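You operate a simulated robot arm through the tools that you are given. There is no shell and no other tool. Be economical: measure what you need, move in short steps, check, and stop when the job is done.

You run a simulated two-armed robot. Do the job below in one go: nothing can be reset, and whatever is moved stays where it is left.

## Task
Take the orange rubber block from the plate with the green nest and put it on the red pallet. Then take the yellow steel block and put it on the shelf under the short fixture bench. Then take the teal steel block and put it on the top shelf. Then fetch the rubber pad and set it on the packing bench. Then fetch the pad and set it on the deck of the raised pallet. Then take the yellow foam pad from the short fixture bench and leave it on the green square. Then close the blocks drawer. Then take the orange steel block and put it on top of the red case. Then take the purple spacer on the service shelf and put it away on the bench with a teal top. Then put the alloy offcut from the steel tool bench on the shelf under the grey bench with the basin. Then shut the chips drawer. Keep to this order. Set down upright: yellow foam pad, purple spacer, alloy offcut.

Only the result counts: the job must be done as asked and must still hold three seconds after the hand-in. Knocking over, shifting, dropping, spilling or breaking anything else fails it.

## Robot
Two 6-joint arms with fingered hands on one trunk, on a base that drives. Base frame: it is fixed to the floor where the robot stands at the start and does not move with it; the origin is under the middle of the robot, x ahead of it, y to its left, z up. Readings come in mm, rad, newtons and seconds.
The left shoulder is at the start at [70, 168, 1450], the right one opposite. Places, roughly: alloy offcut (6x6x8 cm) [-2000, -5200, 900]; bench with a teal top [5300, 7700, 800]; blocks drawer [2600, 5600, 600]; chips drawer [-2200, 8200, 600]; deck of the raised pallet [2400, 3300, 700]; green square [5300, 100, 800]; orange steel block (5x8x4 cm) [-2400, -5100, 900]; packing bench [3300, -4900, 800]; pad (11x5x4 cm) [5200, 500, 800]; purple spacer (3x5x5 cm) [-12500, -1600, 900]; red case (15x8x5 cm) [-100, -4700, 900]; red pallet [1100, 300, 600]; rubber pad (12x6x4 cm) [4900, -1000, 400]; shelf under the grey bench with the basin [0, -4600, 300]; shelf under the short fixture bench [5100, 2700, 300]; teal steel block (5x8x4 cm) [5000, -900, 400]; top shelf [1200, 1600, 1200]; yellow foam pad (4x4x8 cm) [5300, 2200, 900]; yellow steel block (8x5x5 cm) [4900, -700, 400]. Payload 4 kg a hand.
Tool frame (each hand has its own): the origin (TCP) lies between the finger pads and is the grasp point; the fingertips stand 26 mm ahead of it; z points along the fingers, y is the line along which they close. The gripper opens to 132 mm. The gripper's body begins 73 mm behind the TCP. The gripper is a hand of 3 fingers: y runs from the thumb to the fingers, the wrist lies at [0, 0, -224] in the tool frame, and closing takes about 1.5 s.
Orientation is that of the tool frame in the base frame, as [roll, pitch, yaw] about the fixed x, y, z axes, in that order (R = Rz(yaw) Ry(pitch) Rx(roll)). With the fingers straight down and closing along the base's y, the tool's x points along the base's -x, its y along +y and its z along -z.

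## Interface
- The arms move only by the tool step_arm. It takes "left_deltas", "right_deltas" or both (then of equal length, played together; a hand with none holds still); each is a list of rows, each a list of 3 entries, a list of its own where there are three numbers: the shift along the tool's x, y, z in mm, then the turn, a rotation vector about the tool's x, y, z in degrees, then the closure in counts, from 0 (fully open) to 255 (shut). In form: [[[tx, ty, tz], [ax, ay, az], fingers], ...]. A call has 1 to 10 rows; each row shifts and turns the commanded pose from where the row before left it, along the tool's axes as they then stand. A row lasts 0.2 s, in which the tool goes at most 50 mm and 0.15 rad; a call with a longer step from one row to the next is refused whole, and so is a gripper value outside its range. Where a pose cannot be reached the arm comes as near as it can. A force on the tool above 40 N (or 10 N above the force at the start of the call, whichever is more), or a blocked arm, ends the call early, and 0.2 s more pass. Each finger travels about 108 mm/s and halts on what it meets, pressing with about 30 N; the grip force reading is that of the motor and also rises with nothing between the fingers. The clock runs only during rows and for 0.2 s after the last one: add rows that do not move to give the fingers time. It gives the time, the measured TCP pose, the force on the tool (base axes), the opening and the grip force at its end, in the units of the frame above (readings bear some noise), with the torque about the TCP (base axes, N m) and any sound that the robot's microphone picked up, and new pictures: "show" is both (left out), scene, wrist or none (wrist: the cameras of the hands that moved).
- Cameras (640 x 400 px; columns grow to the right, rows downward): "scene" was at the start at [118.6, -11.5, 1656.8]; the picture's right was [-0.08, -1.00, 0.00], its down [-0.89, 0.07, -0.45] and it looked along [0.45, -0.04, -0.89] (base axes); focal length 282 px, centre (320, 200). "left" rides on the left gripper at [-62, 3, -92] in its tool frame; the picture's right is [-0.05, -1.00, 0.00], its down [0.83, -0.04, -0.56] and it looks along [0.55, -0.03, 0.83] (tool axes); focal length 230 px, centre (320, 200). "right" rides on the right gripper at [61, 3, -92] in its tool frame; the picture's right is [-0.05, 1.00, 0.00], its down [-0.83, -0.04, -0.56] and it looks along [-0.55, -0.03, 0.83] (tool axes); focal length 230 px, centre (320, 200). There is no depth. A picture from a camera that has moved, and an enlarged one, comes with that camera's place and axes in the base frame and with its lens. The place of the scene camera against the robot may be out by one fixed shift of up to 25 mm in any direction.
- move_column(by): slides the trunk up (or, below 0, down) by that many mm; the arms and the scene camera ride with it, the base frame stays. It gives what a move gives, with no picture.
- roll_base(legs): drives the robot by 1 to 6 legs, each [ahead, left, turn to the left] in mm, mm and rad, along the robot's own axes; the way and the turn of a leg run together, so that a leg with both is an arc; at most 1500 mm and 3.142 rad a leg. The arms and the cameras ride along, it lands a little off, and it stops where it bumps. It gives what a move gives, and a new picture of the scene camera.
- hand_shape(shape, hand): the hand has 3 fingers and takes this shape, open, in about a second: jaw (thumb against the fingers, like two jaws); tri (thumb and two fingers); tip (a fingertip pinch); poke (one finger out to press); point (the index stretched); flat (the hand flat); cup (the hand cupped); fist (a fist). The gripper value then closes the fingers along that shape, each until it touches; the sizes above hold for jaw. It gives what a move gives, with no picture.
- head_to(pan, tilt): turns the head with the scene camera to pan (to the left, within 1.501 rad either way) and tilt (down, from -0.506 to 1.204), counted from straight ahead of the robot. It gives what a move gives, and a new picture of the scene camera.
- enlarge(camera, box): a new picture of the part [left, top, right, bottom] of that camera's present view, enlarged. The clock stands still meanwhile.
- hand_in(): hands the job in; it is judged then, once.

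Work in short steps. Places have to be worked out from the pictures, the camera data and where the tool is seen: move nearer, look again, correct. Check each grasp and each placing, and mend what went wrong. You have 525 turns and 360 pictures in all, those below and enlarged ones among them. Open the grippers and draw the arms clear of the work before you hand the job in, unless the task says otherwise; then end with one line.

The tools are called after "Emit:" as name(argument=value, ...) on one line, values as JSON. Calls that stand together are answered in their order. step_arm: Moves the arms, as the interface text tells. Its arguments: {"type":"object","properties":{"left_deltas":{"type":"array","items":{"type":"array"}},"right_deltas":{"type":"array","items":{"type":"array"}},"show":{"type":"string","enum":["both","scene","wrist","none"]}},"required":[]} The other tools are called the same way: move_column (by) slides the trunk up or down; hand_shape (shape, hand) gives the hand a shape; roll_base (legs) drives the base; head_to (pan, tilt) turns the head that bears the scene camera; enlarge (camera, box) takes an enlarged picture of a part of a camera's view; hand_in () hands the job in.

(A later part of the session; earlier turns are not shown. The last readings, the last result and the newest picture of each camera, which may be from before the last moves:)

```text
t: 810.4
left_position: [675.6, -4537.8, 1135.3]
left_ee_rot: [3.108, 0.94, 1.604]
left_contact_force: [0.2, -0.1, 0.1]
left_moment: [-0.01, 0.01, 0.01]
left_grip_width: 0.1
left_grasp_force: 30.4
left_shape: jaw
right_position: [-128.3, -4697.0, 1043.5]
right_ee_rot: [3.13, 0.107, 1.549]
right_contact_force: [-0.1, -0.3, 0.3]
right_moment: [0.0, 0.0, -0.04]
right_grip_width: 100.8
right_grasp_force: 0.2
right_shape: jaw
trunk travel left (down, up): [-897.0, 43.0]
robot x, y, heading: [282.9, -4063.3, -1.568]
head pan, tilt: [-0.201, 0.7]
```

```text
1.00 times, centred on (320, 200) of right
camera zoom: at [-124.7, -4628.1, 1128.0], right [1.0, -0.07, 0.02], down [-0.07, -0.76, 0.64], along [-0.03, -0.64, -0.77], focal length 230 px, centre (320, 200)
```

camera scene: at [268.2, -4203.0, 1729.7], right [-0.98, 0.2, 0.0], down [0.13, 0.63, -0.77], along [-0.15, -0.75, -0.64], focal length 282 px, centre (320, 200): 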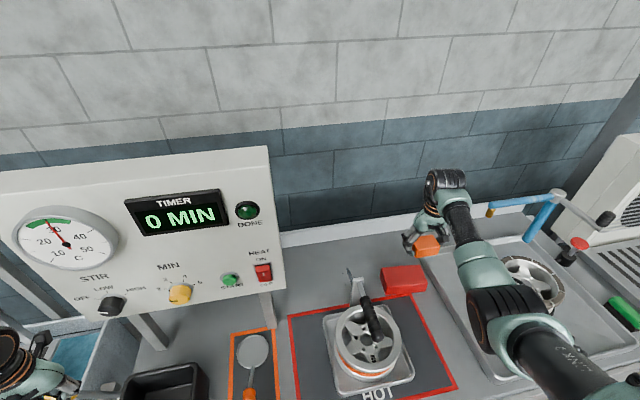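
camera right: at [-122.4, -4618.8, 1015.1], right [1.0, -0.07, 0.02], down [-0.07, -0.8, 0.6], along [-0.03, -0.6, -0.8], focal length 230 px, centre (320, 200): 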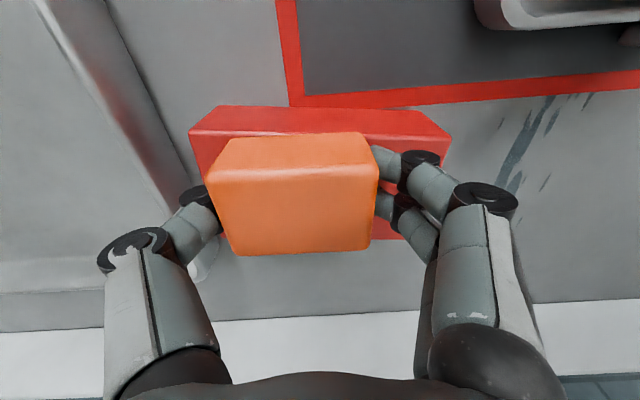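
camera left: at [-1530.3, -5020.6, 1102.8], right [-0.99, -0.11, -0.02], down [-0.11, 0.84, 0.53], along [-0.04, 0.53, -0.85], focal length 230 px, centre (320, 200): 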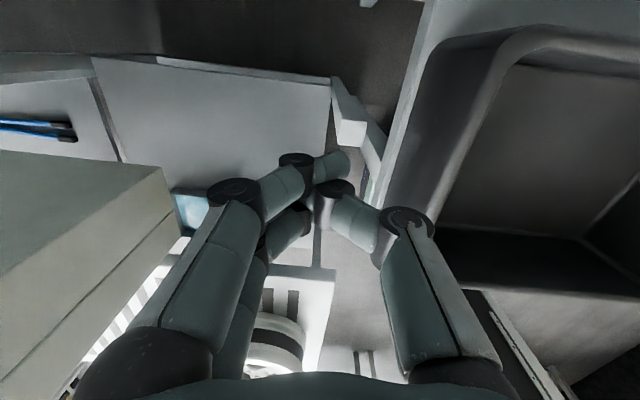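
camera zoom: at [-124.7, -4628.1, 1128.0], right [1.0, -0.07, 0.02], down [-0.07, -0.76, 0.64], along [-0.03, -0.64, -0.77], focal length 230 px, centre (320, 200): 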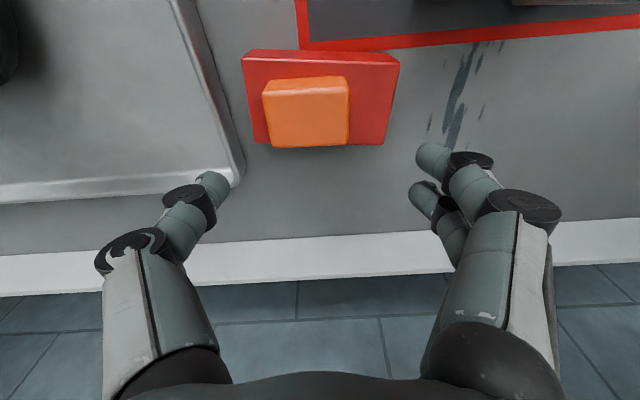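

The block sits on the red case. Next the purple spacer, far west. Back off, slide to x≈−470 and reverse north to y≈−600.

Emit:
roll_base(legs=[[-450, 0, 0], [0, -760, 0], [-1500, 0, 0], [-1400, 0, 0]])

Emit:
head_to(pan=-1.4, tilt=0.3)

```text
t: 830.3
left_position: [-166.9, -1227.9, 1135.3]
left_ee_rot: [3.107, 0.941, 1.64]
left_contact_force: [0.2, 0.5, 0.0]
left_moment: [0.0, -0.01, 0.02]
left_grip_width: 0.3
left_grasp_force: 29.5
left_shape: jaw
right_position: [-965.4, -1414.6, 1043.7]
right_ee_rot: [3.128, 0.108, 1.587]
right_contact_force: [-0.5, -1.0, 0.2]
right_moment: [0.01, -0.03, 0.01]
right_grip_width: 100.5
right_grasp_force: 0.0
right_shape: jaw
trunk travel left (down, up): [-897.0, 43.0]
robot x, y, heading: [-573.9, -770.6, -1.53]
head pan, tilt: [-0.201, 0.7]
camera scene: at [-579.4, -909.4, 1688.4], right [-0.99, 0.16, 0.0], down [0.1, 0.64, -0.76], along [-0.12, -0.75, -0.64], focal length 282 px, centre (320, 200)
```

scene: 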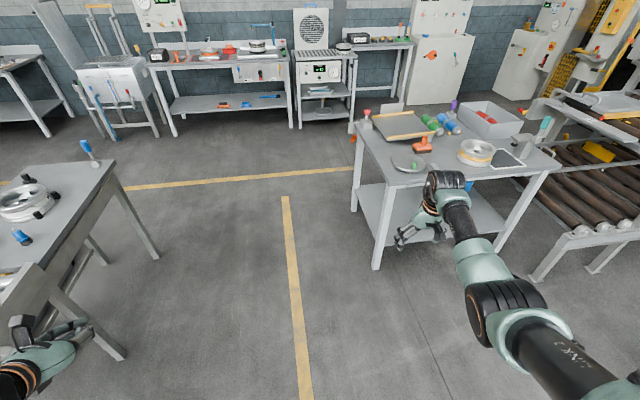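

```text
t: 831.7
left_position: [-168.6, -1227.0, 1133.9]
left_ee_rot: [3.107, 0.941, 1.639]
left_contact_force: [0.3, -0.5, 0.8]
left_moment: [0.01, 0.02, -0.03]
left_grip_width: 0.0
left_grasp_force: 30.2
left_shape: jaw
right_position: [-965.5, -1413.1, 1043.8]
right_ee_rot: [3.13, 0.108, 1.585]
right_contact_force: [0.1, 0.1, -0.2]
right_moment: [0.0, 0.0, 0.03]
right_grip_width: 100.5
right_grasp_force: 0.0
right_shape: jaw
trunk travel left (down, up): [-897.0, 43.0]
robot x, y, heading: [-577.3, -769.2, -1.53]
head pan, tilt: [-1.4, 0.3]
camera scene: at [-657.1, -844.2, 1724.6], right [-0.21, 0.98, 0.0], down [0.29, 0.06, -0.96], along [-0.93, -0.2, -0.3], focal length 282 px, centre (320, 200)
```

scene: 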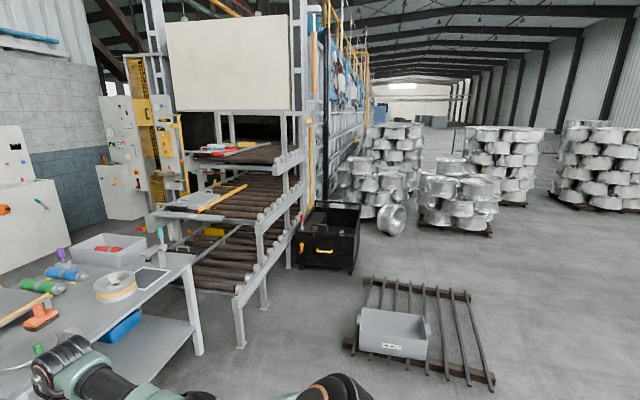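

West view: furnace at left, wheel stacks further on. Turn west, shift north to y≈1050, go forward to x≈−3300 and look again.

Emit:
roll_base(legs=[[0, 0, -1.61], [0, -1400, 0], [0, -420, 0], [1500, 0, 0], [1200, 0, 0]])

Emit:
head_to(pan=0.2, tilt=0.15)

```text
t: 857.1
left_position: [-3651.8, 631.3, 1135.9]
left_ee_rot: [3.107, 0.94, 0.042]
left_contact_force: [0.7, 0.5, -0.3]
left_moment: [0.0, -0.01, 0.03]
left_grip_width: 0.2
left_grasp_force: 30.1
left_shape: jaw
right_position: [-3817.9, 1434.3, 1043.9]
right_ee_rot: [3.13, 0.11, -0.012]
right_contact_force: [0.7, 0.1, -0.6]
right_moment: [0.02, 0.0, -0.02]
right_grip_width: 100.4
right_grasp_force: 0.1
right_shape: jaw
trunk travel left (down, up): [-897.0, 43.0]
robot x, y, heading: [-3182.5, 1026.2, -3.124]
head pan, tilt: [-1.4, 0.3]
camera scene: at [-3243.9, 1110.8, 1724.7], right [0.98, 0.18, 0.0], down [0.05, -0.29, -0.96], along [-0.18, 0.94, -0.3], focal length 282 px, centre (320, 200)
```

scene: 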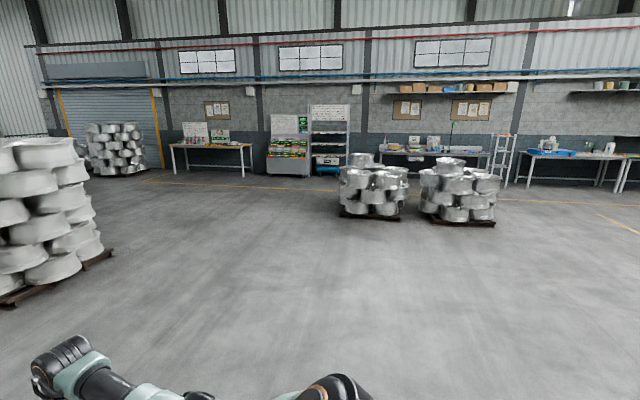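

```text
t: 858.7
left_position: [-3650.6, 631.6, 1134.8]
left_ee_rot: [3.107, 0.941, 0.045]
left_contact_force: [0.3, 0.0, -0.1]
left_moment: [0.02, -0.01, 0.01]
left_grip_width: 0.1
left_grasp_force: 29.5
left_shape: jaw
right_position: [-3818.8, 1434.6, 1044.5]
right_ee_rot: [3.129, 0.106, -0.013]
right_contact_force: [-0.3, -0.5, 0.5]
right_moment: [0.0, 0.01, 0.0]
right_grip_width: 100.6
right_grasp_force: 0.2
right_shape: jaw
trunk travel left (down, up): [-897.0, 43.0]
robot x, y, heading: [-3183.2, 1024.7, -3.125]
head pan, tilt: [0.201, 0.15]
camera scene: at [-3318.4, 999.4, 1738.6], right [-0.21, 0.98, 0.0], down [0.15, 0.03, -0.99], along [-0.97, -0.21, -0.15], focal length 282 px, centre (320, 200)
```

scene: 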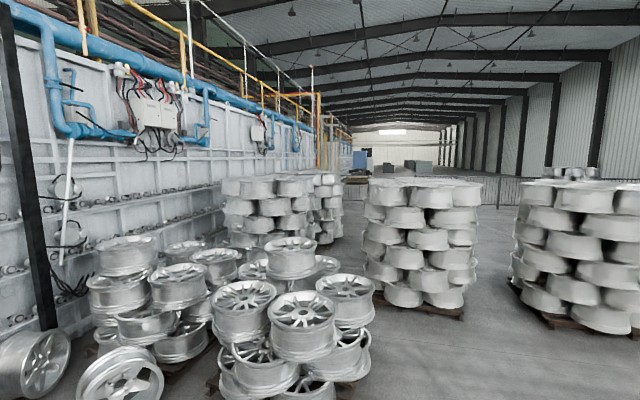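

The gap between stacks is too narrow (~900 mm). Go around the north side: y≈4500, then west.

Emit:
roll_base(legs=[[0, -1500, 0], [0, -1500, 0], [0, -500, 0], [1500, 0, 0], [1500, 0, 0]])

Emit:
head_to(pan=0.3, tilt=0.2)

```text
t: 889.8
left_position: [-6623.2, 4093.6, 1134.9]
left_ee_rot: [3.106, 0.941, 0.06]
left_contact_force: [0.3, -0.3, 0.6]
left_moment: [0.02, -0.01, -0.04]
left_grip_width: 0.2
left_grasp_force: 29.9
left_shape: jaw
right_position: [-6802.4, 4891.9, 1043.7]
right_ee_rot: [3.13, 0.111, 0.003]
right_contact_force: [-0.3, 0.6, -0.4]
right_moment: [0.02, 0.0, 0.02]
right_grip_width: 100.5
right_grasp_force: 0.1
right_shape: jaw
trunk travel left (down, up): [-897.0, 43.0]
robot x, y, heading: [-6160.1, 4496.4, -3.111]
head pan, tilt: [0.201, 0.15]
camera scene: at [-6295.8, 4465.4, 1738.7], right [-0.23, 0.97, 0.0], down [0.15, 0.03, -0.99], along [-0.96, -0.23, -0.15], focal length 282 px, centre (320, 200)
```

scene: 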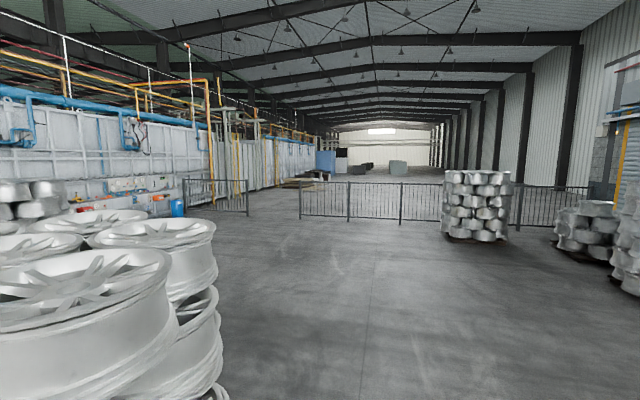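

```text
t: 890.5
left_position: [-6623.1, 4093.1, 1134.9]
left_ee_rot: [3.107, 0.941, 0.059]
left_contact_force: [0.3, -0.5, 0.3]
left_moment: [-0.01, 0.01, 0.0]
left_grip_width: 0.2
left_grasp_force: 29.7
left_shape: jaw
right_position: [-6803.6, 4892.4, 1043.3]
right_ee_rot: [3.129, 0.107, 0.003]
right_contact_force: [0.7, -0.3, -0.2]
right_moment: [0.0, 0.0, -0.01]
right_grip_width: 100.5
right_grasp_force: 0.0
right_shape: jaw
trunk travel left (down, up): [-897.0, 43.0]
robot x, y, heading: [-6164.0, 4493.1, -3.109]
head pan, tilt: [0.3, 0.201]
camera scene: at [-6294.4, 4456.4, 1733.9], right [-0.32, 0.95, 0.0], down [0.19, 0.06, -0.98], along [-0.93, -0.32, -0.2], focal length 282 px, centre (320, 200)
```

scene: 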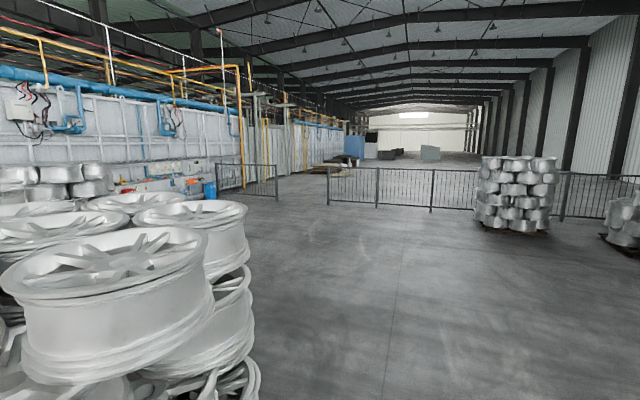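

Open floor beyond; the service shelf is on the furnace wall ahead-left. Go forward to x≈−10100, then south.

Emit:
roll_base(legs=[[1500, 0, -0.03], [1500, 0, 0], [1000, 0, 0], [0, 1500, 0], [0, 1500, 0]])

Emit:
head_to(pan=0.8, tilt=0.3)

```text
t: 894.4
left_position: [-7229.0, 4081.5, 1151.5]
left_ee_rot: [3.05, 0.952, 0.086]
left_contact_force: [0.4, 0.6, 0.5]
left_moment: [-0.01, 0.04, -0.02]
left_grip_width: 0.0
left_grasp_force: 30.3
left_shape: jaw
right_position: [-7469.3, 4863.4, 1038.7]
right_ee_rot: [3.104, 0.119, 0.077]
right_contact_force: [-0.7, 0.2, 0.4]
right_moment: [-0.01, -0.02, 0.0]
right_grip_width: 100.8
right_grasp_force: 0.1
right_shape: jaw
trunk travel left (down, up): [-897.0, 43.0]
robot x, y, heading: [-6808.6, 4489.0, -3.033]
head pan, tilt: [0.3, 0.201]
stopped in leg 1: the robot was blocked; the commanded pose is now the measured one
camera scene: at [-6922.6, 4485.7, 1735.9], right [-0.4, 0.92, -0.02], down [0.17, 0.05, -0.98], along [-0.9, -0.39, -0.18], focal length 282 px, centre (320, 200)
```

scene: 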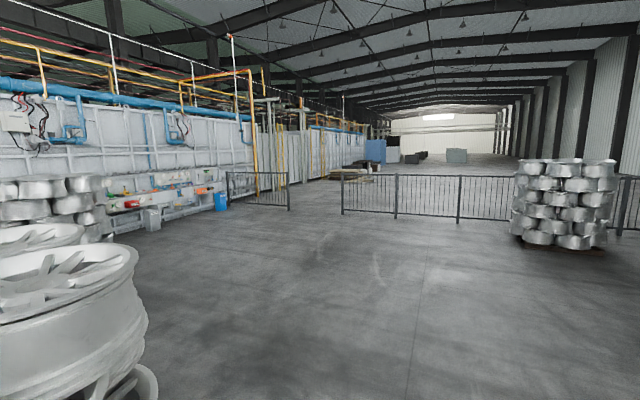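

```text
t: 895.3
left_position: [-7229.1, 4081.9, 1151.7]
left_ee_rot: [3.052, 0.953, 0.088]
left_contact_force: [-0.4, -0.9, -0.7]
left_moment: [0.0, 0.02, 0.0]
left_grip_width: 0.1
left_grasp_force: 30.0
left_shape: jaw
right_position: [-7466.9, 4864.0, 1039.6]
right_ee_rot: [3.1, 0.121, 0.074]
right_contact_force: [0.8, 0.2, 0.3]
right_moment: [0.01, 0.0, 0.0]
right_grip_width: 100.8
right_grasp_force: 0.1
right_shape: jaw
trunk travel left (down, up): [-897.0, 43.0]
robot x, y, heading: [-6806.6, 4485.4, -3.034]
head pan, tilt: [0.799, 0.3]
camera scene: at [-6894.0, 4449.4, 1727.4], right [-0.78, 0.62, -0.01], down [0.17, 0.2, -0.96], along [-0.59, -0.76, -0.27], focal length 282 px, centre (320, 200)
```

scene: 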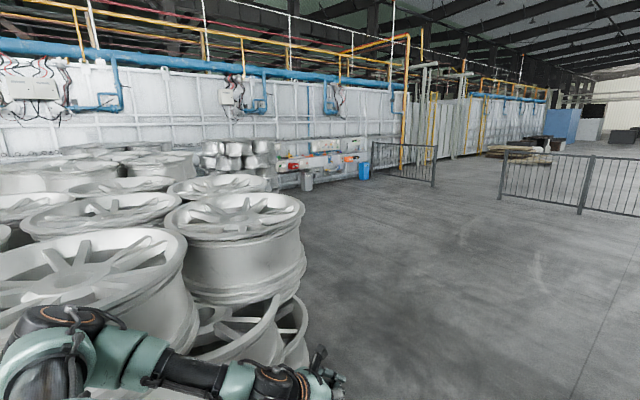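

Bumped against the wheel stack on the left; it still stands. Back off a little, move north 450 mm, then on.

Emit:
roll_base(legs=[[-60, -60, 0], [0, -420, -0.1], [1500, 0, 0], [1200, 0, 0]])

Emit:
head_to(pan=1.2, tilt=0.3)

```text
t: 911.3
left_position: [-9941.2, 4487.1, 1135.8]
left_ee_rot: [3.102, 0.941, 0.06]
left_contact_force: [-0.1, -0.3, 0.0]
left_moment: [0.01, -0.04, 0.0]
left_grip_width: 0.1
left_grasp_force: 30.2
left_shape: jaw
right_position: [-10124.3, 5287.2, 1043.8]
right_ee_rot: [3.132, 0.109, 0.012]
right_contact_force: [1.2, -0.6, -0.3]
right_moment: [0.01, 0.0, 0.02]
right_grip_width: 100.7
right_grasp_force: 0.1
right_shape: jaw
trunk travel left (down, up): [-897.0, 43.0]
robot x, y, heading: [-9482.3, 4893.9, -3.102]
head pan, tilt: [0.799, 0.3]
camera scene: at [-9588.5, 4815.1, 1724.7], right [-0.74, 0.67, 0.0], down [0.2, 0.22, -0.96], along [-0.64, -0.71, -0.3], focal length 282 px, centre (320, 200)
```

scene: 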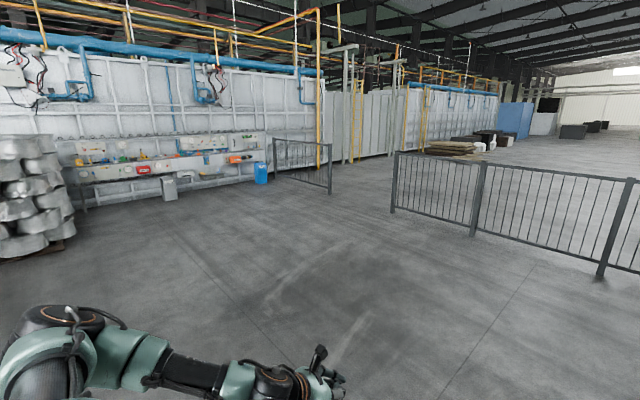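

```text
t: 912.2
left_position: [-9942.3, 4487.7, 1134.8]
left_ee_rot: [3.103, 0.942, 0.06]
left_contact_force: [0.2, -0.4, 0.8]
left_moment: [0.03, 0.0, -0.01]
left_grip_width: 0.1
left_grasp_force: 29.2
left_shape: jaw
right_position: [-10126.0, 5284.8, 1042.9]
right_ee_rot: [3.133, 0.11, 0.009]
right_contact_force: [-0.9, 0.0, -0.2]
right_moment: [0.0, 0.01, -0.01]
right_grip_width: 100.9
right_grasp_force: 0.0
right_shape: jaw
trunk travel left (down, up): [-897.0, 43.0]
robot x, y, heading: [-9483.8, 4891.9, -3.104]
head pan, tilt: [1.201, 0.3]
camera scene: at [-9557.9, 4796.2, 1724.6], right [-0.94, 0.33, 0.0], down [0.1, 0.28, -0.96], along [-0.31, -0.9, -0.3], focal length 282 px, centre (320, 200)
```

scene: 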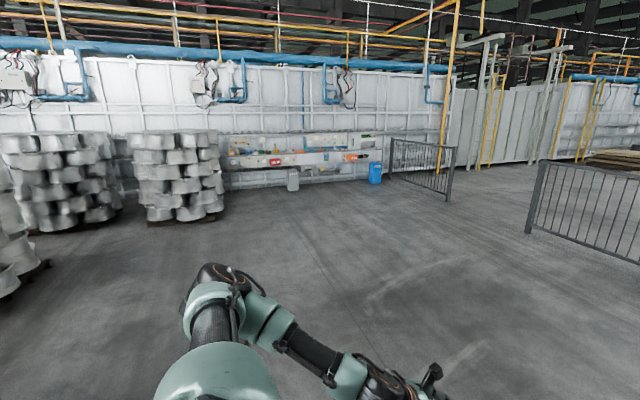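

Shelf is along the furnace wall. Turn south and approach x≈−12200.

Emit:
roll_base(legs=[[0, 0, 1.533], [0, -1350, 0], [0, -1300, 0], [1500, 0, 0], [1500, 0, 0], [1500, 0, 0]])

Emit:
head_to(pan=0.0, tilt=0.35)

```text
t: 949.5
left_position: [-12266.1, 72.8, 1134.3]
left_ee_rot: [3.103, 0.94, 1.449]
left_contact_force: [-0.4, 0.4, -0.8]
left_moment: [0.01, -0.04, 0.0]
left_grip_width: 0.0
left_grasp_force: 29.6
left_shape: jaw
right_position: [-13085.0, 34.8, 1043.4]
right_ee_rot: [3.131, 0.108, 1.399]
right_contact_force: [0.2, 0.2, -0.1]
right_moment: [0.0, 0.0, 0.03]
right_grip_width: 101.1
right_grasp_force: 0.0
right_shape: jaw
trunk travel left (down, up): [-897.0, 43.0]
robot x, y, heading: [-12580.9, 598.2, -1.714]
head pan, tilt: [1.201, 0.3]
camera scene: at [-12501.4, 496.5, 1724.7], right [-0.49, -0.87, 0.0], down [-0.26, 0.15, -0.96], along [0.83, -0.47, -0.3], focal length 282 px, centre (320, 200)
```

scene: 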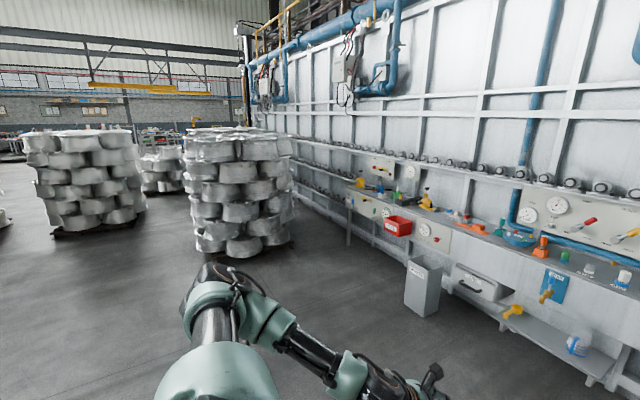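

```text
t: 950.9
left_position: [-12266.0, 72.4, 1134.6]
left_ee_rot: [3.102, 0.94, 1.448]
left_contact_force: [0.2, 1.3, -0.1]
left_moment: [0.01, 0.01, 0.0]
left_grip_width: 0.0
left_grasp_force: 30.3
left_shape: jaw
right_position: [-13085.7, 35.0, 1044.0]
right_ee_rot: [3.132, 0.108, 1.4]
right_contact_force: [-0.5, 0.0, 0.1]
right_moment: [0.02, -0.03, 0.05]
right_grip_width: 100.9
right_grasp_force: 0.1
right_shape: jaw
trunk travel left (down, up): [-897.0, 43.0]
robot x, y, heading: [-12580.8, 599.6, -1.714]
head pan, tilt: [0.0, 0.351]
camera scene: at [-12596.1, 449.5, 1719.9], right [-0.99, 0.14, 0.0], down [0.05, 0.34, -0.94], along [-0.14, -0.93, -0.34], focal length 282 px, centre (320, 200)
```

scene: 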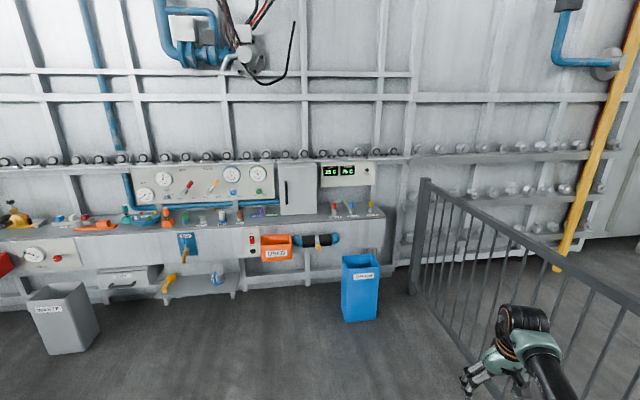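

Enlarge the service shelf to find the purple spacer.

Emit:
enlarge(camera="scene", box=[90, 150, 290, 275])

Emit:
enlarge(camera="scene", box=[220, 150, 420, 275])

```text
3.20 times, centred on (190, 212) of scene
camera zoom: at [-12596.1, 449.5, 1719.9], right [-0.99, 0.14, 0.0], down [0.05, 0.34, -0.94], along [-0.14, -0.93, -0.34], focal length 904 px, centre (736, 160)
```

zoom: 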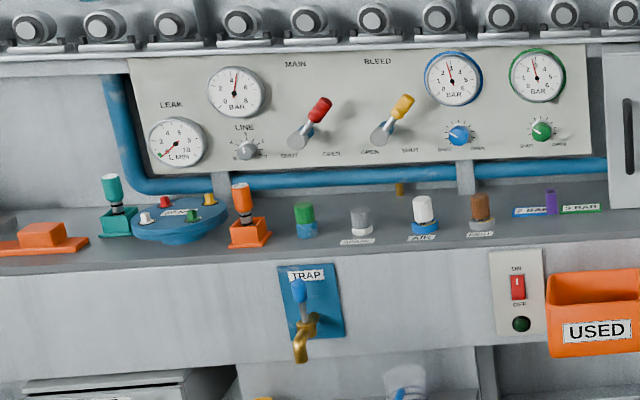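

```text
3.20 times, centred on (320, 212) of scene
camera zoom: at [-12596.1, 449.5, 1719.9], right [-0.99, 0.14, 0.0], down [0.05, 0.34, -0.94], along [-0.14, -0.93, -0.34], focal length 904 px, centre (320, 160)
```

zoom: 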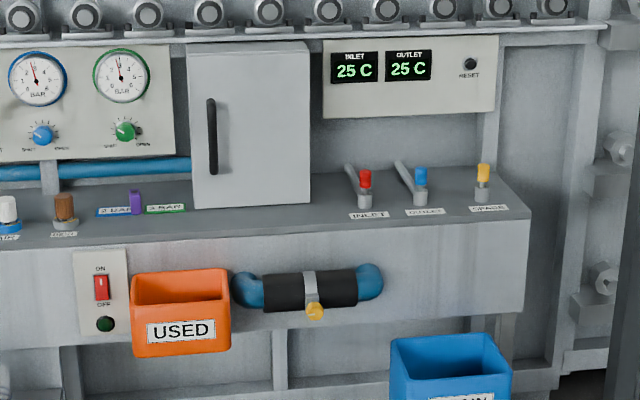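

Purple spacer found at ≈ (−12460, −1564), standing between two labels. Square up and move opposite it; straighten the hand's tilt.

Emit:
roll_base(legs=[[0, 0, 0.143], [0, 515, 0], [950, 0, 0]])

Emit:
step_arm(right_deltas=[[[20, 0, 0], [0, 3, 0], 120], [[20, 0, 0], [0, 3.2, 0], 120], [[0, 0, 0], [0, 0, 0], 120]])

```text
t: 959.1
left_position: [-11719.4, -835.9, 1135.2]
left_ee_rot: [3.101, 0.943, 1.566]
left_contact_force: [-0.7, -0.3, 0.8]
left_moment: [0.01, -0.04, 0.04]
left_grip_width: 0.2
left_grasp_force: 29.3
left_shape: jaw
right_position: [-12526.6, -970.3, 1043.5]
right_ee_rot: [3.129, 0.109, 1.518]
right_contact_force: [0.9, -0.4, 0.1]
right_moment: [0.03, 0.03, 0.01]
right_grip_width: 100.7
right_grasp_force: 0.0
right_shape: jaw
trunk travel left (down, up): [-897.0, 43.0]
robot x, y, heading: [-12095.1, -353.6, -1.595]
head pan, tilt: [0.0, 0.351]
camera scene: at [-12092.3, -501.2, 1720.0], right [-1.0, 0.03, 0.0], down [0.01, 0.34, -0.94], along [-0.02, -0.94, -0.34], focal length 282 px, centre (320, 200)
```

scene: 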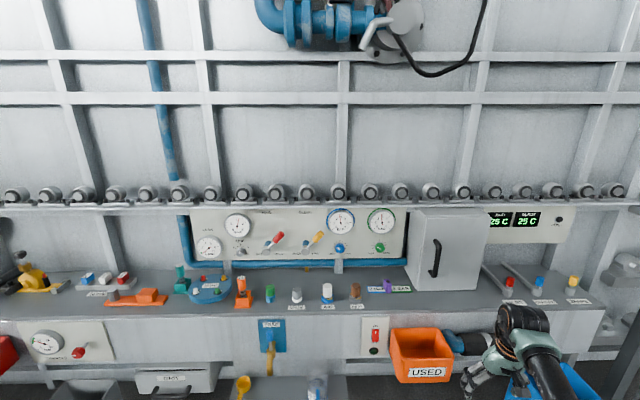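

```text
t: 959.9
left_position: [-11718.9, -838.4, 1134.9]
left_ee_rot: [3.101, 0.941, 1.567]
left_contact_force: [0.1, 0.0, 0.3]
left_moment: [-0.02, 0.0, 0.0]
left_grip_width: 0.0
left_grasp_force: 30.4
left_shape: jaw
right_position: [-12525.5, -931.2, 1039.8]
right_ee_rot: [3.131, -0.002, 1.52]
right_contact_force: [0.0, -0.6, -0.1]
right_moment: [0.01, 0.01, -0.02]
right_grip_width: 70.6
right_grasp_force: 0.0
right_shape: jaw
trunk travel left (down, up): [-897.0, 43.0]
robot x, y, heading: [-12093.2, -355.2, -1.594]
head pan, tilt: [0.0, 0.351]
camera scene: at [-12092.1, -503.3, 1719.8], right [-1.0, 0.03, 0.0], down [0.01, 0.34, -0.94], along [-0.02, -0.94, -0.34], focal length 282 px, centre (320, 200)
camera right: at [-12519.4, -871.6, 1131.4], right [0.99, -0.1, 0.01], down [-0.09, -0.83, 0.55], along [-0.05, -0.55, -0.83], focal length 230 px, centre (320, 200)
```

scene: 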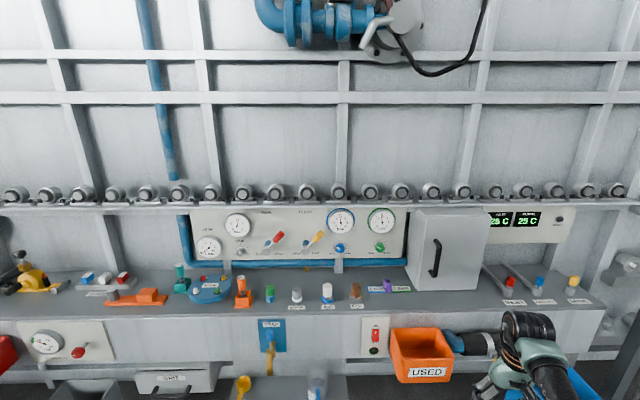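
right: 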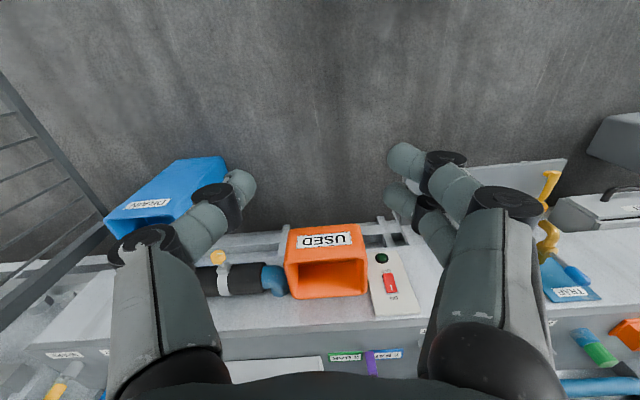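

Drive closer: shift left 70 mm and forward 560 mm, then view.

Emit:
roll_base(legs=[[0, 72, 0.024], [540, 0, 0]])

Emit:
enlarge(camera="right", box=[0, 0, 640, 400])

```text
t: 963.6
left_position: [-11641.5, -1380.8, 1135.9]
left_ee_rot: [3.103, 0.943, 1.588]
left_contact_force: [0.1, 0.5, 0.7]
left_moment: [-0.01, 0.0, 0.0]
left_grip_width: 0.1
left_grasp_force: 30.2
left_shape: jaw
right_position: [-12446.1, -1488.4, 1040.7]
right_ee_rot: [3.133, 0.002, 1.537]
right_contact_force: [-0.1, -0.4, -0.7]
right_moment: [-0.02, 0.0, 0.0]
right_grip_width: 70.5
right_grasp_force: 0.1
right_shape: jaw
trunk travel left (down, up): [-897.0, 43.0]
robot x, y, heading: [-12025.3, -908.0, -1.579]
head pan, tilt: [0.0, 0.351]
camera scene: at [-12021.0, -1052.1, 1720.1], right [-1.0, 0.01, 0.0], down [0.0, 0.34, -0.94], along [-0.01, -0.94, -0.34], focal length 282 px, centre (320, 200)
```

scene: 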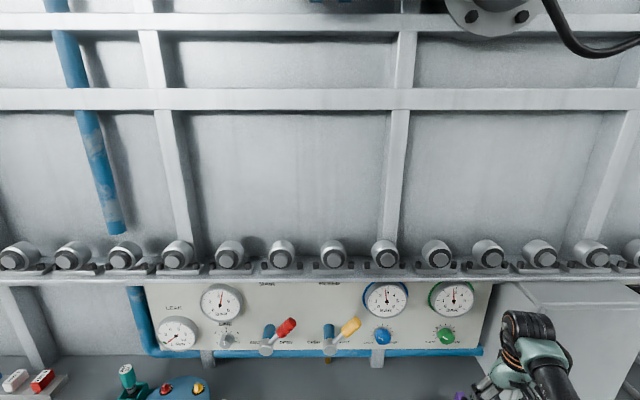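

```text
1.00 times, centred on (320, 200) of right
camera zoom: at [-12441.5, -1429.1, 1132.3], right [1.0, -0.08, 0.01], down [-0.08, -0.83, 0.56], along [-0.04, -0.55, -0.83], focal length 230 px, centre (320, 200)
```

zoom: 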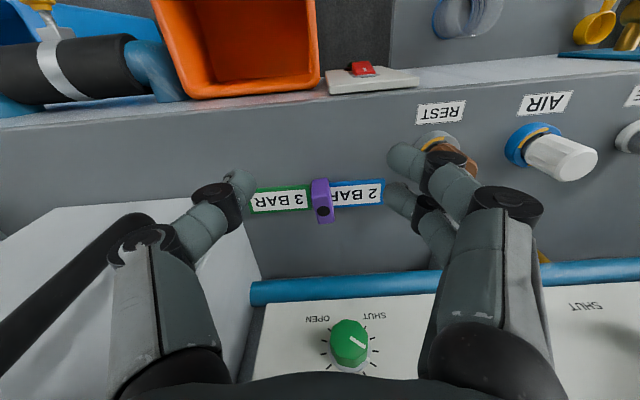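

Spacer ≈ (−12452, −1588). Drive 95 mm forward, lower the trunk 100 mm and view.

Emit:
roll_base(legs=[[95, 0, 0]])

Emit:
move_column(by=-90)

Emit:
enlarge(camera="right", box=[0, 0, 640, 400])

```text
t: 964.8
left_position: [-11644.2, -1469.8, 1135.4]
left_ee_rot: [3.102, 0.946, 1.585]
left_contact_force: [-0.1, -0.1, 0.4]
left_moment: [0.01, 0.0, -0.03]
left_grip_width: 0.0
left_grasp_force: 30.1
left_shape: jaw
right_position: [-12447.6, -1577.1, 1044.0]
right_ee_rot: [3.132, 0.006, 1.536]
right_contact_force: [-0.1, 0.5, 0.2]
right_moment: [-0.03, -0.02, 0.02]
right_grip_width: 70.4
right_grasp_force: 0.1
right_shape: jaw
trunk travel left (down, up): [-897.0, 43.0]
robot x, y, heading: [-12026.2, -995.6, -1.579]
head pan, tilt: [0.0, 0.351]
camera scene: at [-12022.0, -1138.8, 1720.7], right [-1.0, 0.01, 0.0], down [0.0, 0.34, -0.94], along [-0.01, -0.94, -0.34], focal length 282 px, centre (320, 200)
```

scene: 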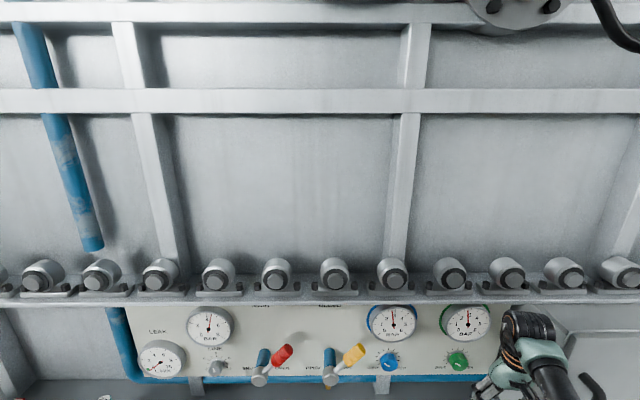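

```text
t: 966.0
left_position: [-11643.3, -1475.5, 1045.5]
left_ee_rot: [3.101, 0.942, 1.585]
left_contact_force: [-0.5, 0.0, -0.9]
left_moment: [0.0, -0.04, 0.0]
left_grip_width: 0.0
left_grasp_force: 30.6
left_shape: jaw
right_position: [-12449.4, -1581.8, 949.1]
right_ee_rot: [3.132, -0.002, 1.538]
right_contact_force: [0.3, 0.2, -0.5]
right_moment: [0.02, 0.01, 0.01]
right_grip_width: 70.3
right_grasp_force: 0.1
right_shape: jaw
trunk travel left (down, up): [-807.0, 133.0]
robot x, y, heading: [-12024.4, -995.4, -1.579]
head pan, tilt: [0.0, 0.351]
```

```text
1.00 times, centred on (320, 200) of right
camera zoom: at [-12443.2, -1522.1, 1041.8], right [1.0, -0.09, 0.01], down [-0.08, -0.83, 0.55], along [-0.04, -0.55, -0.83], focal length 230 px, centre (320, 200)
```

zoom: 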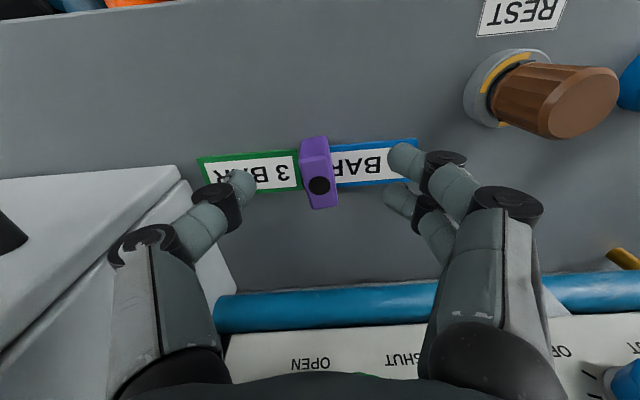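

Shift 15 mm back and descend 40 mm with fine rows.

Emit:
step_arm(right_deltas=[[[-8, 0, 10], [0, 0, 1], 120], [[-8, 0, 10], [0, 0, -1], 120], [[0, 0, 10], [0, 0, 0], 120], [[0, 0, 10], [0, 0, 0], 120], [[0, 0, 0], [0, 0, 0], 120]], show="wrist")

```text
t: 967.2
left_position: [-11643.8, -1475.2, 1045.3]
left_ee_rot: [3.102, 0.939, 1.585]
left_contact_force: [0.2, 0.0, 0.0]
left_moment: [0.02, 0.01, -0.02]
left_grip_width: 0.0
left_grasp_force: 30.1
left_shape: jaw
right_position: [-12452.1, -1590.4, 913.4]
right_ee_rot: [3.124, 0.004, 1.536]
right_contact_force: [-0.4, 0.5, -0.1]
right_moment: [-0.01, 0.0, 0.02]
right_grip_width: 70.2
right_grasp_force: 0.1
right_shape: jaw
right hand out of reach, approached as far as the arm can: row 2, 4
trunk travel left (down, up): [-807.0, 133.0]
robot x, y, heading: [-12026.8, -997.6, -1.581]
head pan, tilt: [0.0, 0.351]
camera right: at [-12447.3, -1530.2, 1004.6], right [1.0, -0.09, 0.02], down [-0.08, -0.83, 0.56], along [-0.03, -0.56, -0.83], focal length 230 px, centre (320, 200)
```

right: 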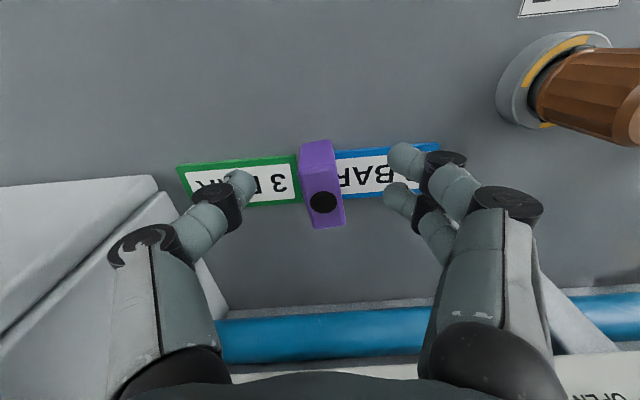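

Descend another 20 mm and watch the hole position to judge the height.

Emit:
move_column(by=-20)

Emit:
enlarge(camera="right", box=[160, 100, 480, 300])

```text
t: 967.9
left_position: [-11643.2, -1475.1, 1026.0]
left_ee_rot: [3.101, 0.941, 1.585]
left_contact_force: [0.2, 0.7, 0.0]
left_moment: [0.0, 0.01, 0.0]
left_grip_width: 0.0
left_grasp_force: 30.0
left_shape: jaw
right_position: [-12451.2, -1589.9, 893.4]
right_ee_rot: [3.122, 0.005, 1.536]
right_contact_force: [0.2, 0.2, 0.1]
right_moment: [-0.01, -0.01, -0.02]
right_grip_width: 70.3
right_grasp_force: 0.1
right_shape: jaw
trunk travel left (down, up): [-787.0, 153.0]
robot x, y, heading: [-12024.4, -994.4, -1.582]
head pan, tilt: [0.0, 0.351]
```

```text
2.00 times, centred on (320, 200) of right
camera zoom: at [-12447.3, -1530.3, 984.6], right [1.0, -0.09, 0.02], down [-0.08, -0.83, 0.56], along [-0.03, -0.56, -0.83], focal length 460 px, centre (320, 200)
```

zoom: 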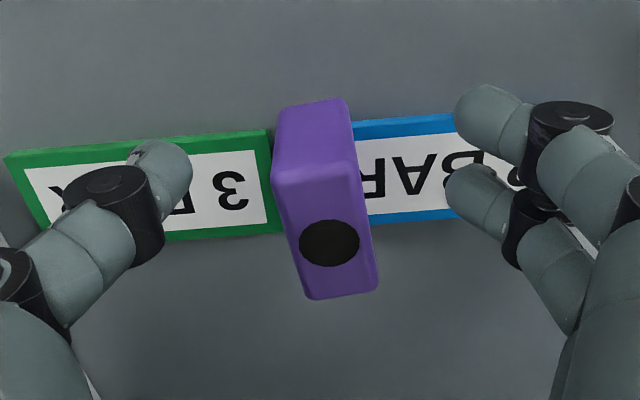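

Spacer top ≈ 883, y −1591…−1633, shelf ≈ 833. Move 22 mm in with the base, then lower 27 mm with the column.

Emit:
roll_base(legs=[[22, 0, 0]])

Emit:
move_column(by=-27)

Emit:
enlarge(camera="right", box=[160, 100, 480, 300])

```text
t: 968.7
left_position: [-11644.1, -1491.0, 1027.1]
left_ee_rot: [3.104, 0.945, 1.584]
left_contact_force: [-0.1, 0.0, -0.1]
left_moment: [-0.01, -0.02, -0.02]
left_grip_width: 0.0
left_grasp_force: 29.7
left_shape: jaw
right_position: [-12452.7, -1608.2, 897.0]
right_ee_rot: [3.123, 0.009, 1.537]
right_contact_force: [0.3, 0.7, -0.3]
right_moment: [0.0, -0.03, 0.0]
right_grip_width: 70.6
right_grasp_force: 0.0
right_shape: jaw
trunk travel left (down, up): [-787.0, 153.0]
robot x, y, heading: [-12026.5, -1019.6, -1.579]
head pan, tilt: [0.0, 0.351]
camera scene: at [-12022.4, -1160.9, 1610.6], right [-1.0, 0.01, 0.0], down [0.0, 0.34, -0.94], along [-0.01, -0.94, -0.34], focal length 282 px, centre (320, 200)
```

scene: 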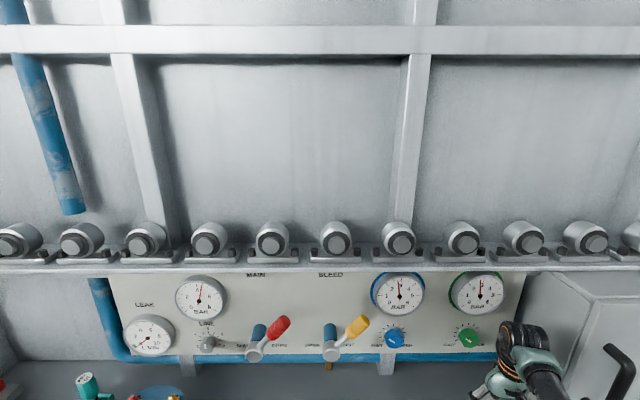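

```text
t: 969.4
left_position: [-11643.8, -1495.4, 998.5]
left_ee_rot: [3.102, 0.94, 1.585]
left_contact_force: [0.0, 0.8, 0.5]
left_moment: [0.01, 0.02, -0.01]
left_grip_width: 0.2
left_grasp_force: 30.0
left_shape: jaw
right_position: [-12452.1, -1610.7, 866.0]
right_ee_rot: [3.122, 0.004, 1.536]
right_contact_force: [-0.7, 0.8, 0.6]
right_moment: [0.03, 0.02, -0.02]
right_grip_width: 70.2
right_grasp_force: 0.0
right_shape: jaw
trunk travel left (down, up): [-760.0, 180.0]
robot x, y, heading: [-12028.7, -1025.2, -1.576]
head pan, tilt: [0.0, 0.351]
```

```text
2.00 times, centred on (320, 200) of right
camera zoom: at [-12447.9, -1551.3, 957.5], right [1.0, -0.09, 0.02], down [-0.08, -0.83, 0.56], along [-0.03, -0.56, -0.83], focal length 460 px, centre (320, 200)
```

zoom: 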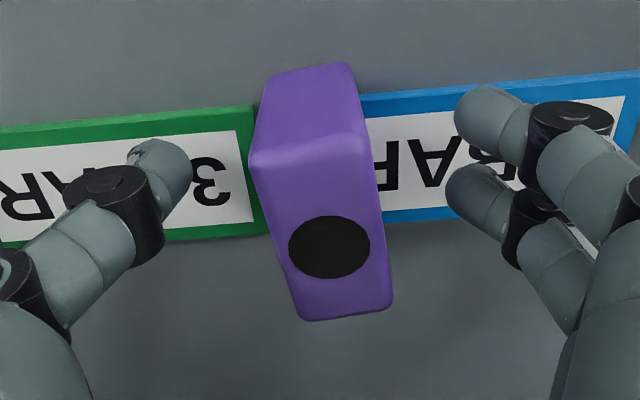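

Well centred. Close and lift.

Emit:
step_arm(right_deltas=[[[0, 0, 0], [0, 0, 0], 190], [[0, 0, 0], [0, 0, 0], 255], [[0, 0, 0], [0, 0, 0], 255], [[0, 0, 0], [0, 0, 0], 255], [[0, 0, 0], [0, 0, 0], 255], [[0, 0, 0], [0, 0, 0], 255]], show="none")

Emit:
move_column(by=170)

Emit:
enlarge(camera="right", box=[0, 0, 640, 400])

```text
t: 970.8
left_position: [-11644.1, -1494.8, 998.0]
left_ee_rot: [3.102, 0.941, 1.585]
left_contact_force: [0.0, 0.8, 0.0]
left_moment: [0.0, 0.0, 0.01]
left_grip_width: 0.1
left_grasp_force: 29.9
left_shape: jaw
right_position: [-12451.5, -1611.7, 865.6]
right_ee_rot: [3.123, 0.005, 1.536]
right_contact_force: [0.0, -0.9, 0.3]
right_moment: [0.01, -0.01, 0.03]
right_grip_width: 19.5
right_grasp_force: 30.3
right_shape: jaw
trunk travel left (down, up): [-760.0, 180.0]
robot x, y, heading: [-12026.6, -1019.4, -1.582]
head pan, tilt: [0.0, 0.351]
```

```text
t: 972.7
left_position: [-11643.7, -1495.4, 1168.2]
left_ee_rot: [3.102, 0.94, 1.583]
left_contact_force: [-0.2, -0.2, 0.1]
left_moment: [0.0, 0.01, -0.01]
left_grip_width: 0.0
left_grasp_force: 29.7
left_shape: jaw
right_position: [-12451.2, -1612.6, 1034.9]
right_ee_rot: [3.123, 0.004, 1.536]
right_contact_force: [0.0, -0.3, -0.7]
right_moment: [0.01, 0.02, 0.01]
right_grip_width: 19.4
right_grasp_force: 30.1
right_shape: jaw
trunk travel left (down, up): [-930.0, 10.0]
robot x, y, heading: [-12027.3, -1017.2, -1.58]
head pan, tilt: [0.0, 0.351]
```

```text
1.00 times, centred on (320, 200) of right
camera zoom: at [-12447.9, -1551.2, 1127.5], right [1.0, -0.09, 0.02], down [-0.08, -0.83, 0.56], along [-0.03, -0.56, -0.83], focal length 230 px, centre (320, 200)
```

zoom: 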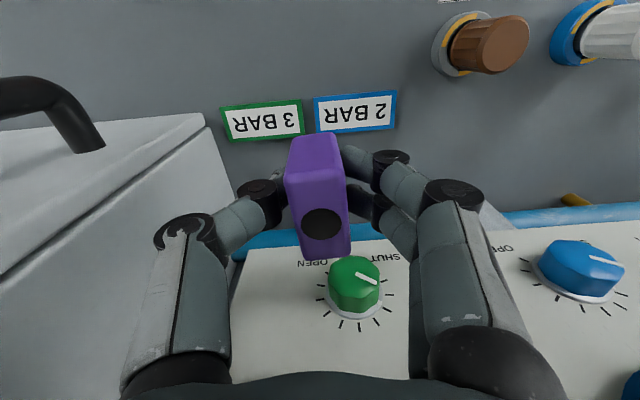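

Spacer held. Long drive back: reverse north first and turn east.

Emit:
roll_base(legs=[[-1500, 0, 0.01], [-1500, 0, 0], [-1500, 0, 0], [-1450, 0, 0], [0, 0, 1.57]])

Emit:
head_to(pan=0.0, tilt=0.2)

```text
t: 1004.8
left_position: [-11793.3, 5282.4, 1168.3]
left_ee_rot: [3.102, 0.941, -3.104]
left_contact_force: [0.0, 0.1, 0.4]
left_moment: [-0.01, -0.01, -0.02]
left_grip_width: 0.2
left_grasp_force: 30.6
left_shape: jaw
right_position: [-11656.5, 4478.8, 1035.7]
right_ee_rot: [3.122, 0.003, 3.132]
right_contact_force: [0.0, 0.8, -1.1]
right_moment: [0.02, 0.0, -0.01]
right_grip_width: 19.1
right_grasp_force: 29.9
right_shape: jaw
trunk travel left (down, up): [-930.0, 10.0]
robot x, y, heading: [-12261.5, 4886.7, 0.019]
head pan, tilt: [0.0, 0.351]
camera scene: at [-12112.0, 4884.0, 1752.9], right [0.02, -1.0, 0.0], down [-0.34, -0.01, -0.94], along [0.94, 0.02, -0.34], focal length 282 px, centre (320, 200)
```

scene: 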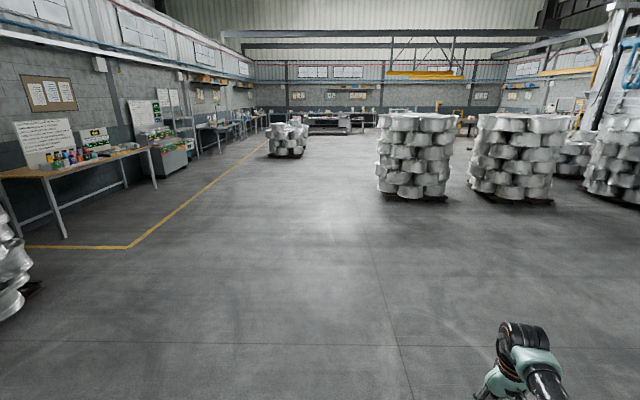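

```text
t: 1005.5
left_position: [-11793.0, 5283.8, 1168.9]
left_ee_rot: [3.102, 0.94, -3.101]
left_contact_force: [0.3, -0.4, -1.1]
left_moment: [-0.01, 0.0, 0.0]
left_grip_width: 0.1
left_grasp_force: 30.0
left_shape: jaw
right_position: [-11657.6, 4478.5, 1035.7]
right_ee_rot: [3.123, 0.004, 3.133]
right_contact_force: [-0.5, 0.2, -1.7]
right_moment: [-0.02, -0.04, 0.02]
right_grip_width: 19.0
right_grasp_force: 30.2
right_shape: jaw
trunk travel left (down, up): [-930.0, 10.0]
robot x, y, heading: [-12262.8, 4889.4, 0.012]
head pan, tilt: [0.0, 0.201]
camera scene: at [-12112.0, 4884.3, 1766.8], right [0.02, -1.0, 0.0], down [-0.2, 0.0, -0.98], along [0.98, 0.02, -0.2], focal length 282 px, centre (320, 200)
```

scene: 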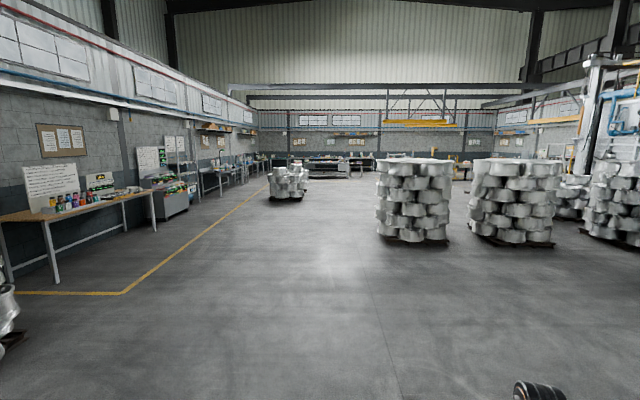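

Clear run east at y≈4700. Drive.

Emit:
roll_base(legs=[[1490, -150, -0.012], [1500, 0, 0], [1500, 0, 0], [1500, 0, 0], [1500, 0, 0]])

```text
t: 1041.1
left_position: [-4286.1, 5442.2, 1168.1]
left_ee_rot: [3.102, 0.941, -3.077]
left_contact_force: [-0.8, -1.3, 0.1]
left_moment: [0.0, 0.02, 0.03]
left_grip_width: 0.0
left_grasp_force: 29.8
left_shape: jaw
right_position: [-4128.8, 4641.7, 1036.6]
right_ee_rot: [3.122, 0.003, -3.124]
right_contact_force: [0.5, 0.3, -1.3]
right_moment: [0.03, -0.01, -0.02]
right_grip_width: 19.2
right_grasp_force: 29.9
right_shape: jaw
trunk travel left (down, up): [-930.0, 10.0]
robot x, y, heading: [-4744.1, 5034.6, 0.045]
head pan, tilt: [0.0, 0.201]
camera scene: at [-4594.8, 5034.5, 1767.0], right [0.04, -1.0, 0.0], down [-0.2, -0.01, -0.98], along [0.98, 0.04, -0.2], focal length 282 px, centre (320, 200)
```

scene: 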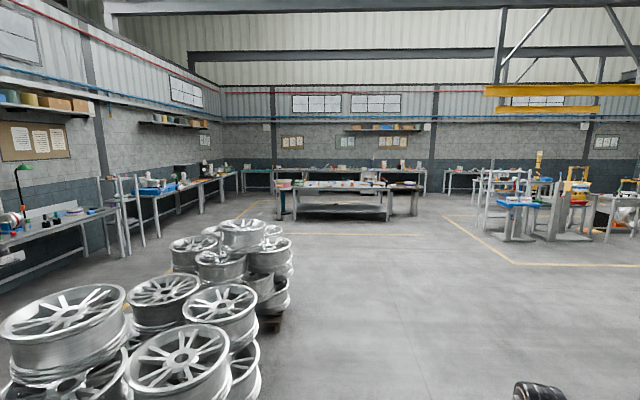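

Drifted toward the pallets; shift right 400 mm and straighten, then pass them.

Emit:
roll_base(legs=[[0, -420, -0.045], [1500, 0, 0], [1500, 0, 0], [1000, 0, 0]])

```text
t: 1062.4
left_position: [-273.7, 4872.1, 1169.1]
left_ee_rot: [3.101, 0.942, 3.125]
left_contact_force: [1.0, 0.9, 0.1]
left_moment: [0.02, 0.01, 0.0]
left_grip_width: 0.0
left_grasp_force: 29.8
left_shape: jaw
right_position: [-184.7, 4059.9, 1036.7]
right_ee_rot: [3.122, 0.005, 3.076]
right_contact_force: [-0.5, -0.4, -0.8]
right_moment: [0.01, 0.05, 0.02]
right_grip_width: 19.3
right_grasp_force: 30.3
right_shape: jaw
trunk travel left (down, up): [-930.0, 10.0]
robot x, y, heading: [-764.3, 4502.7, -0.039]
head pan, tilt: [0.0, 0.201]
camera scene: at [-614.7, 4491.1, 1767.0], right [-0.04, -1.0, 0.0], down [-0.2, 0.01, -0.98], along [0.98, -0.04, -0.2], focal length 282 px, centre (320, 200)
```

scene: 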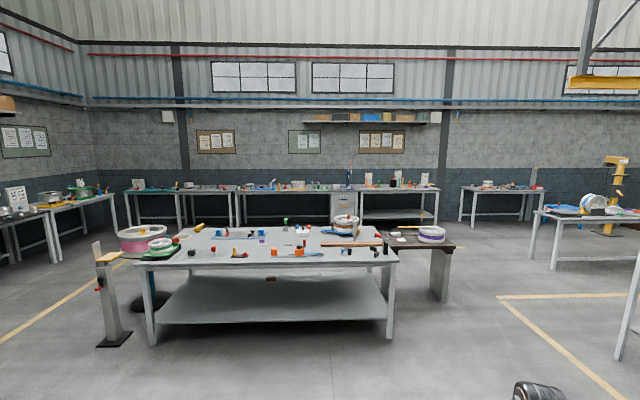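

Go north to y≈7150, then east to x≈3600 between the centre bench and the north benches.

Emit:
roll_base(legs=[[0, 0, 0.039], [0, 1400, 0], [0, 1250, 0], [1500, 0, 0], [1500, 0, 0]])

```text
t: 1089.8
left_position: [2706.5, 7549.4, 1168.3]
left_ee_rot: [3.101, 0.941, 3.118]
left_contact_force: [0.4, 0.8, 0.0]
left_moment: [0.01, -0.01, 0.0]
left_grip_width: 0.1
left_grasp_force: 30.0
left_shape: jaw
right_position: [2791.1, 6737.6, 1037.3]
right_ee_rot: [3.122, 0.002, 3.072]
right_contact_force: [-1.0, 0.0, -0.9]
right_moment: [-0.01, 0.02, 0.01]
right_grip_width: 18.9
right_grasp_force: 30.3
right_shape: jaw
trunk travel left (down, up): [-930.0, 10.0]
robot x, y, heading: [2216.0, 7187.4, -0.046]
head pan, tilt: [0.0, 0.201]
camera scene: at [2362.6, 7171.6, 1767.0], right [-0.05, -1.0, 0.0], down [-0.2, 0.01, -0.98], along [0.98, -0.05, -0.2], focal length 282 px, centre (320, 200)
```

scene: 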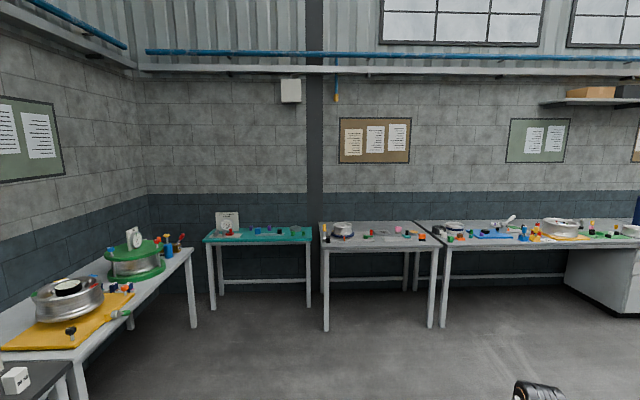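

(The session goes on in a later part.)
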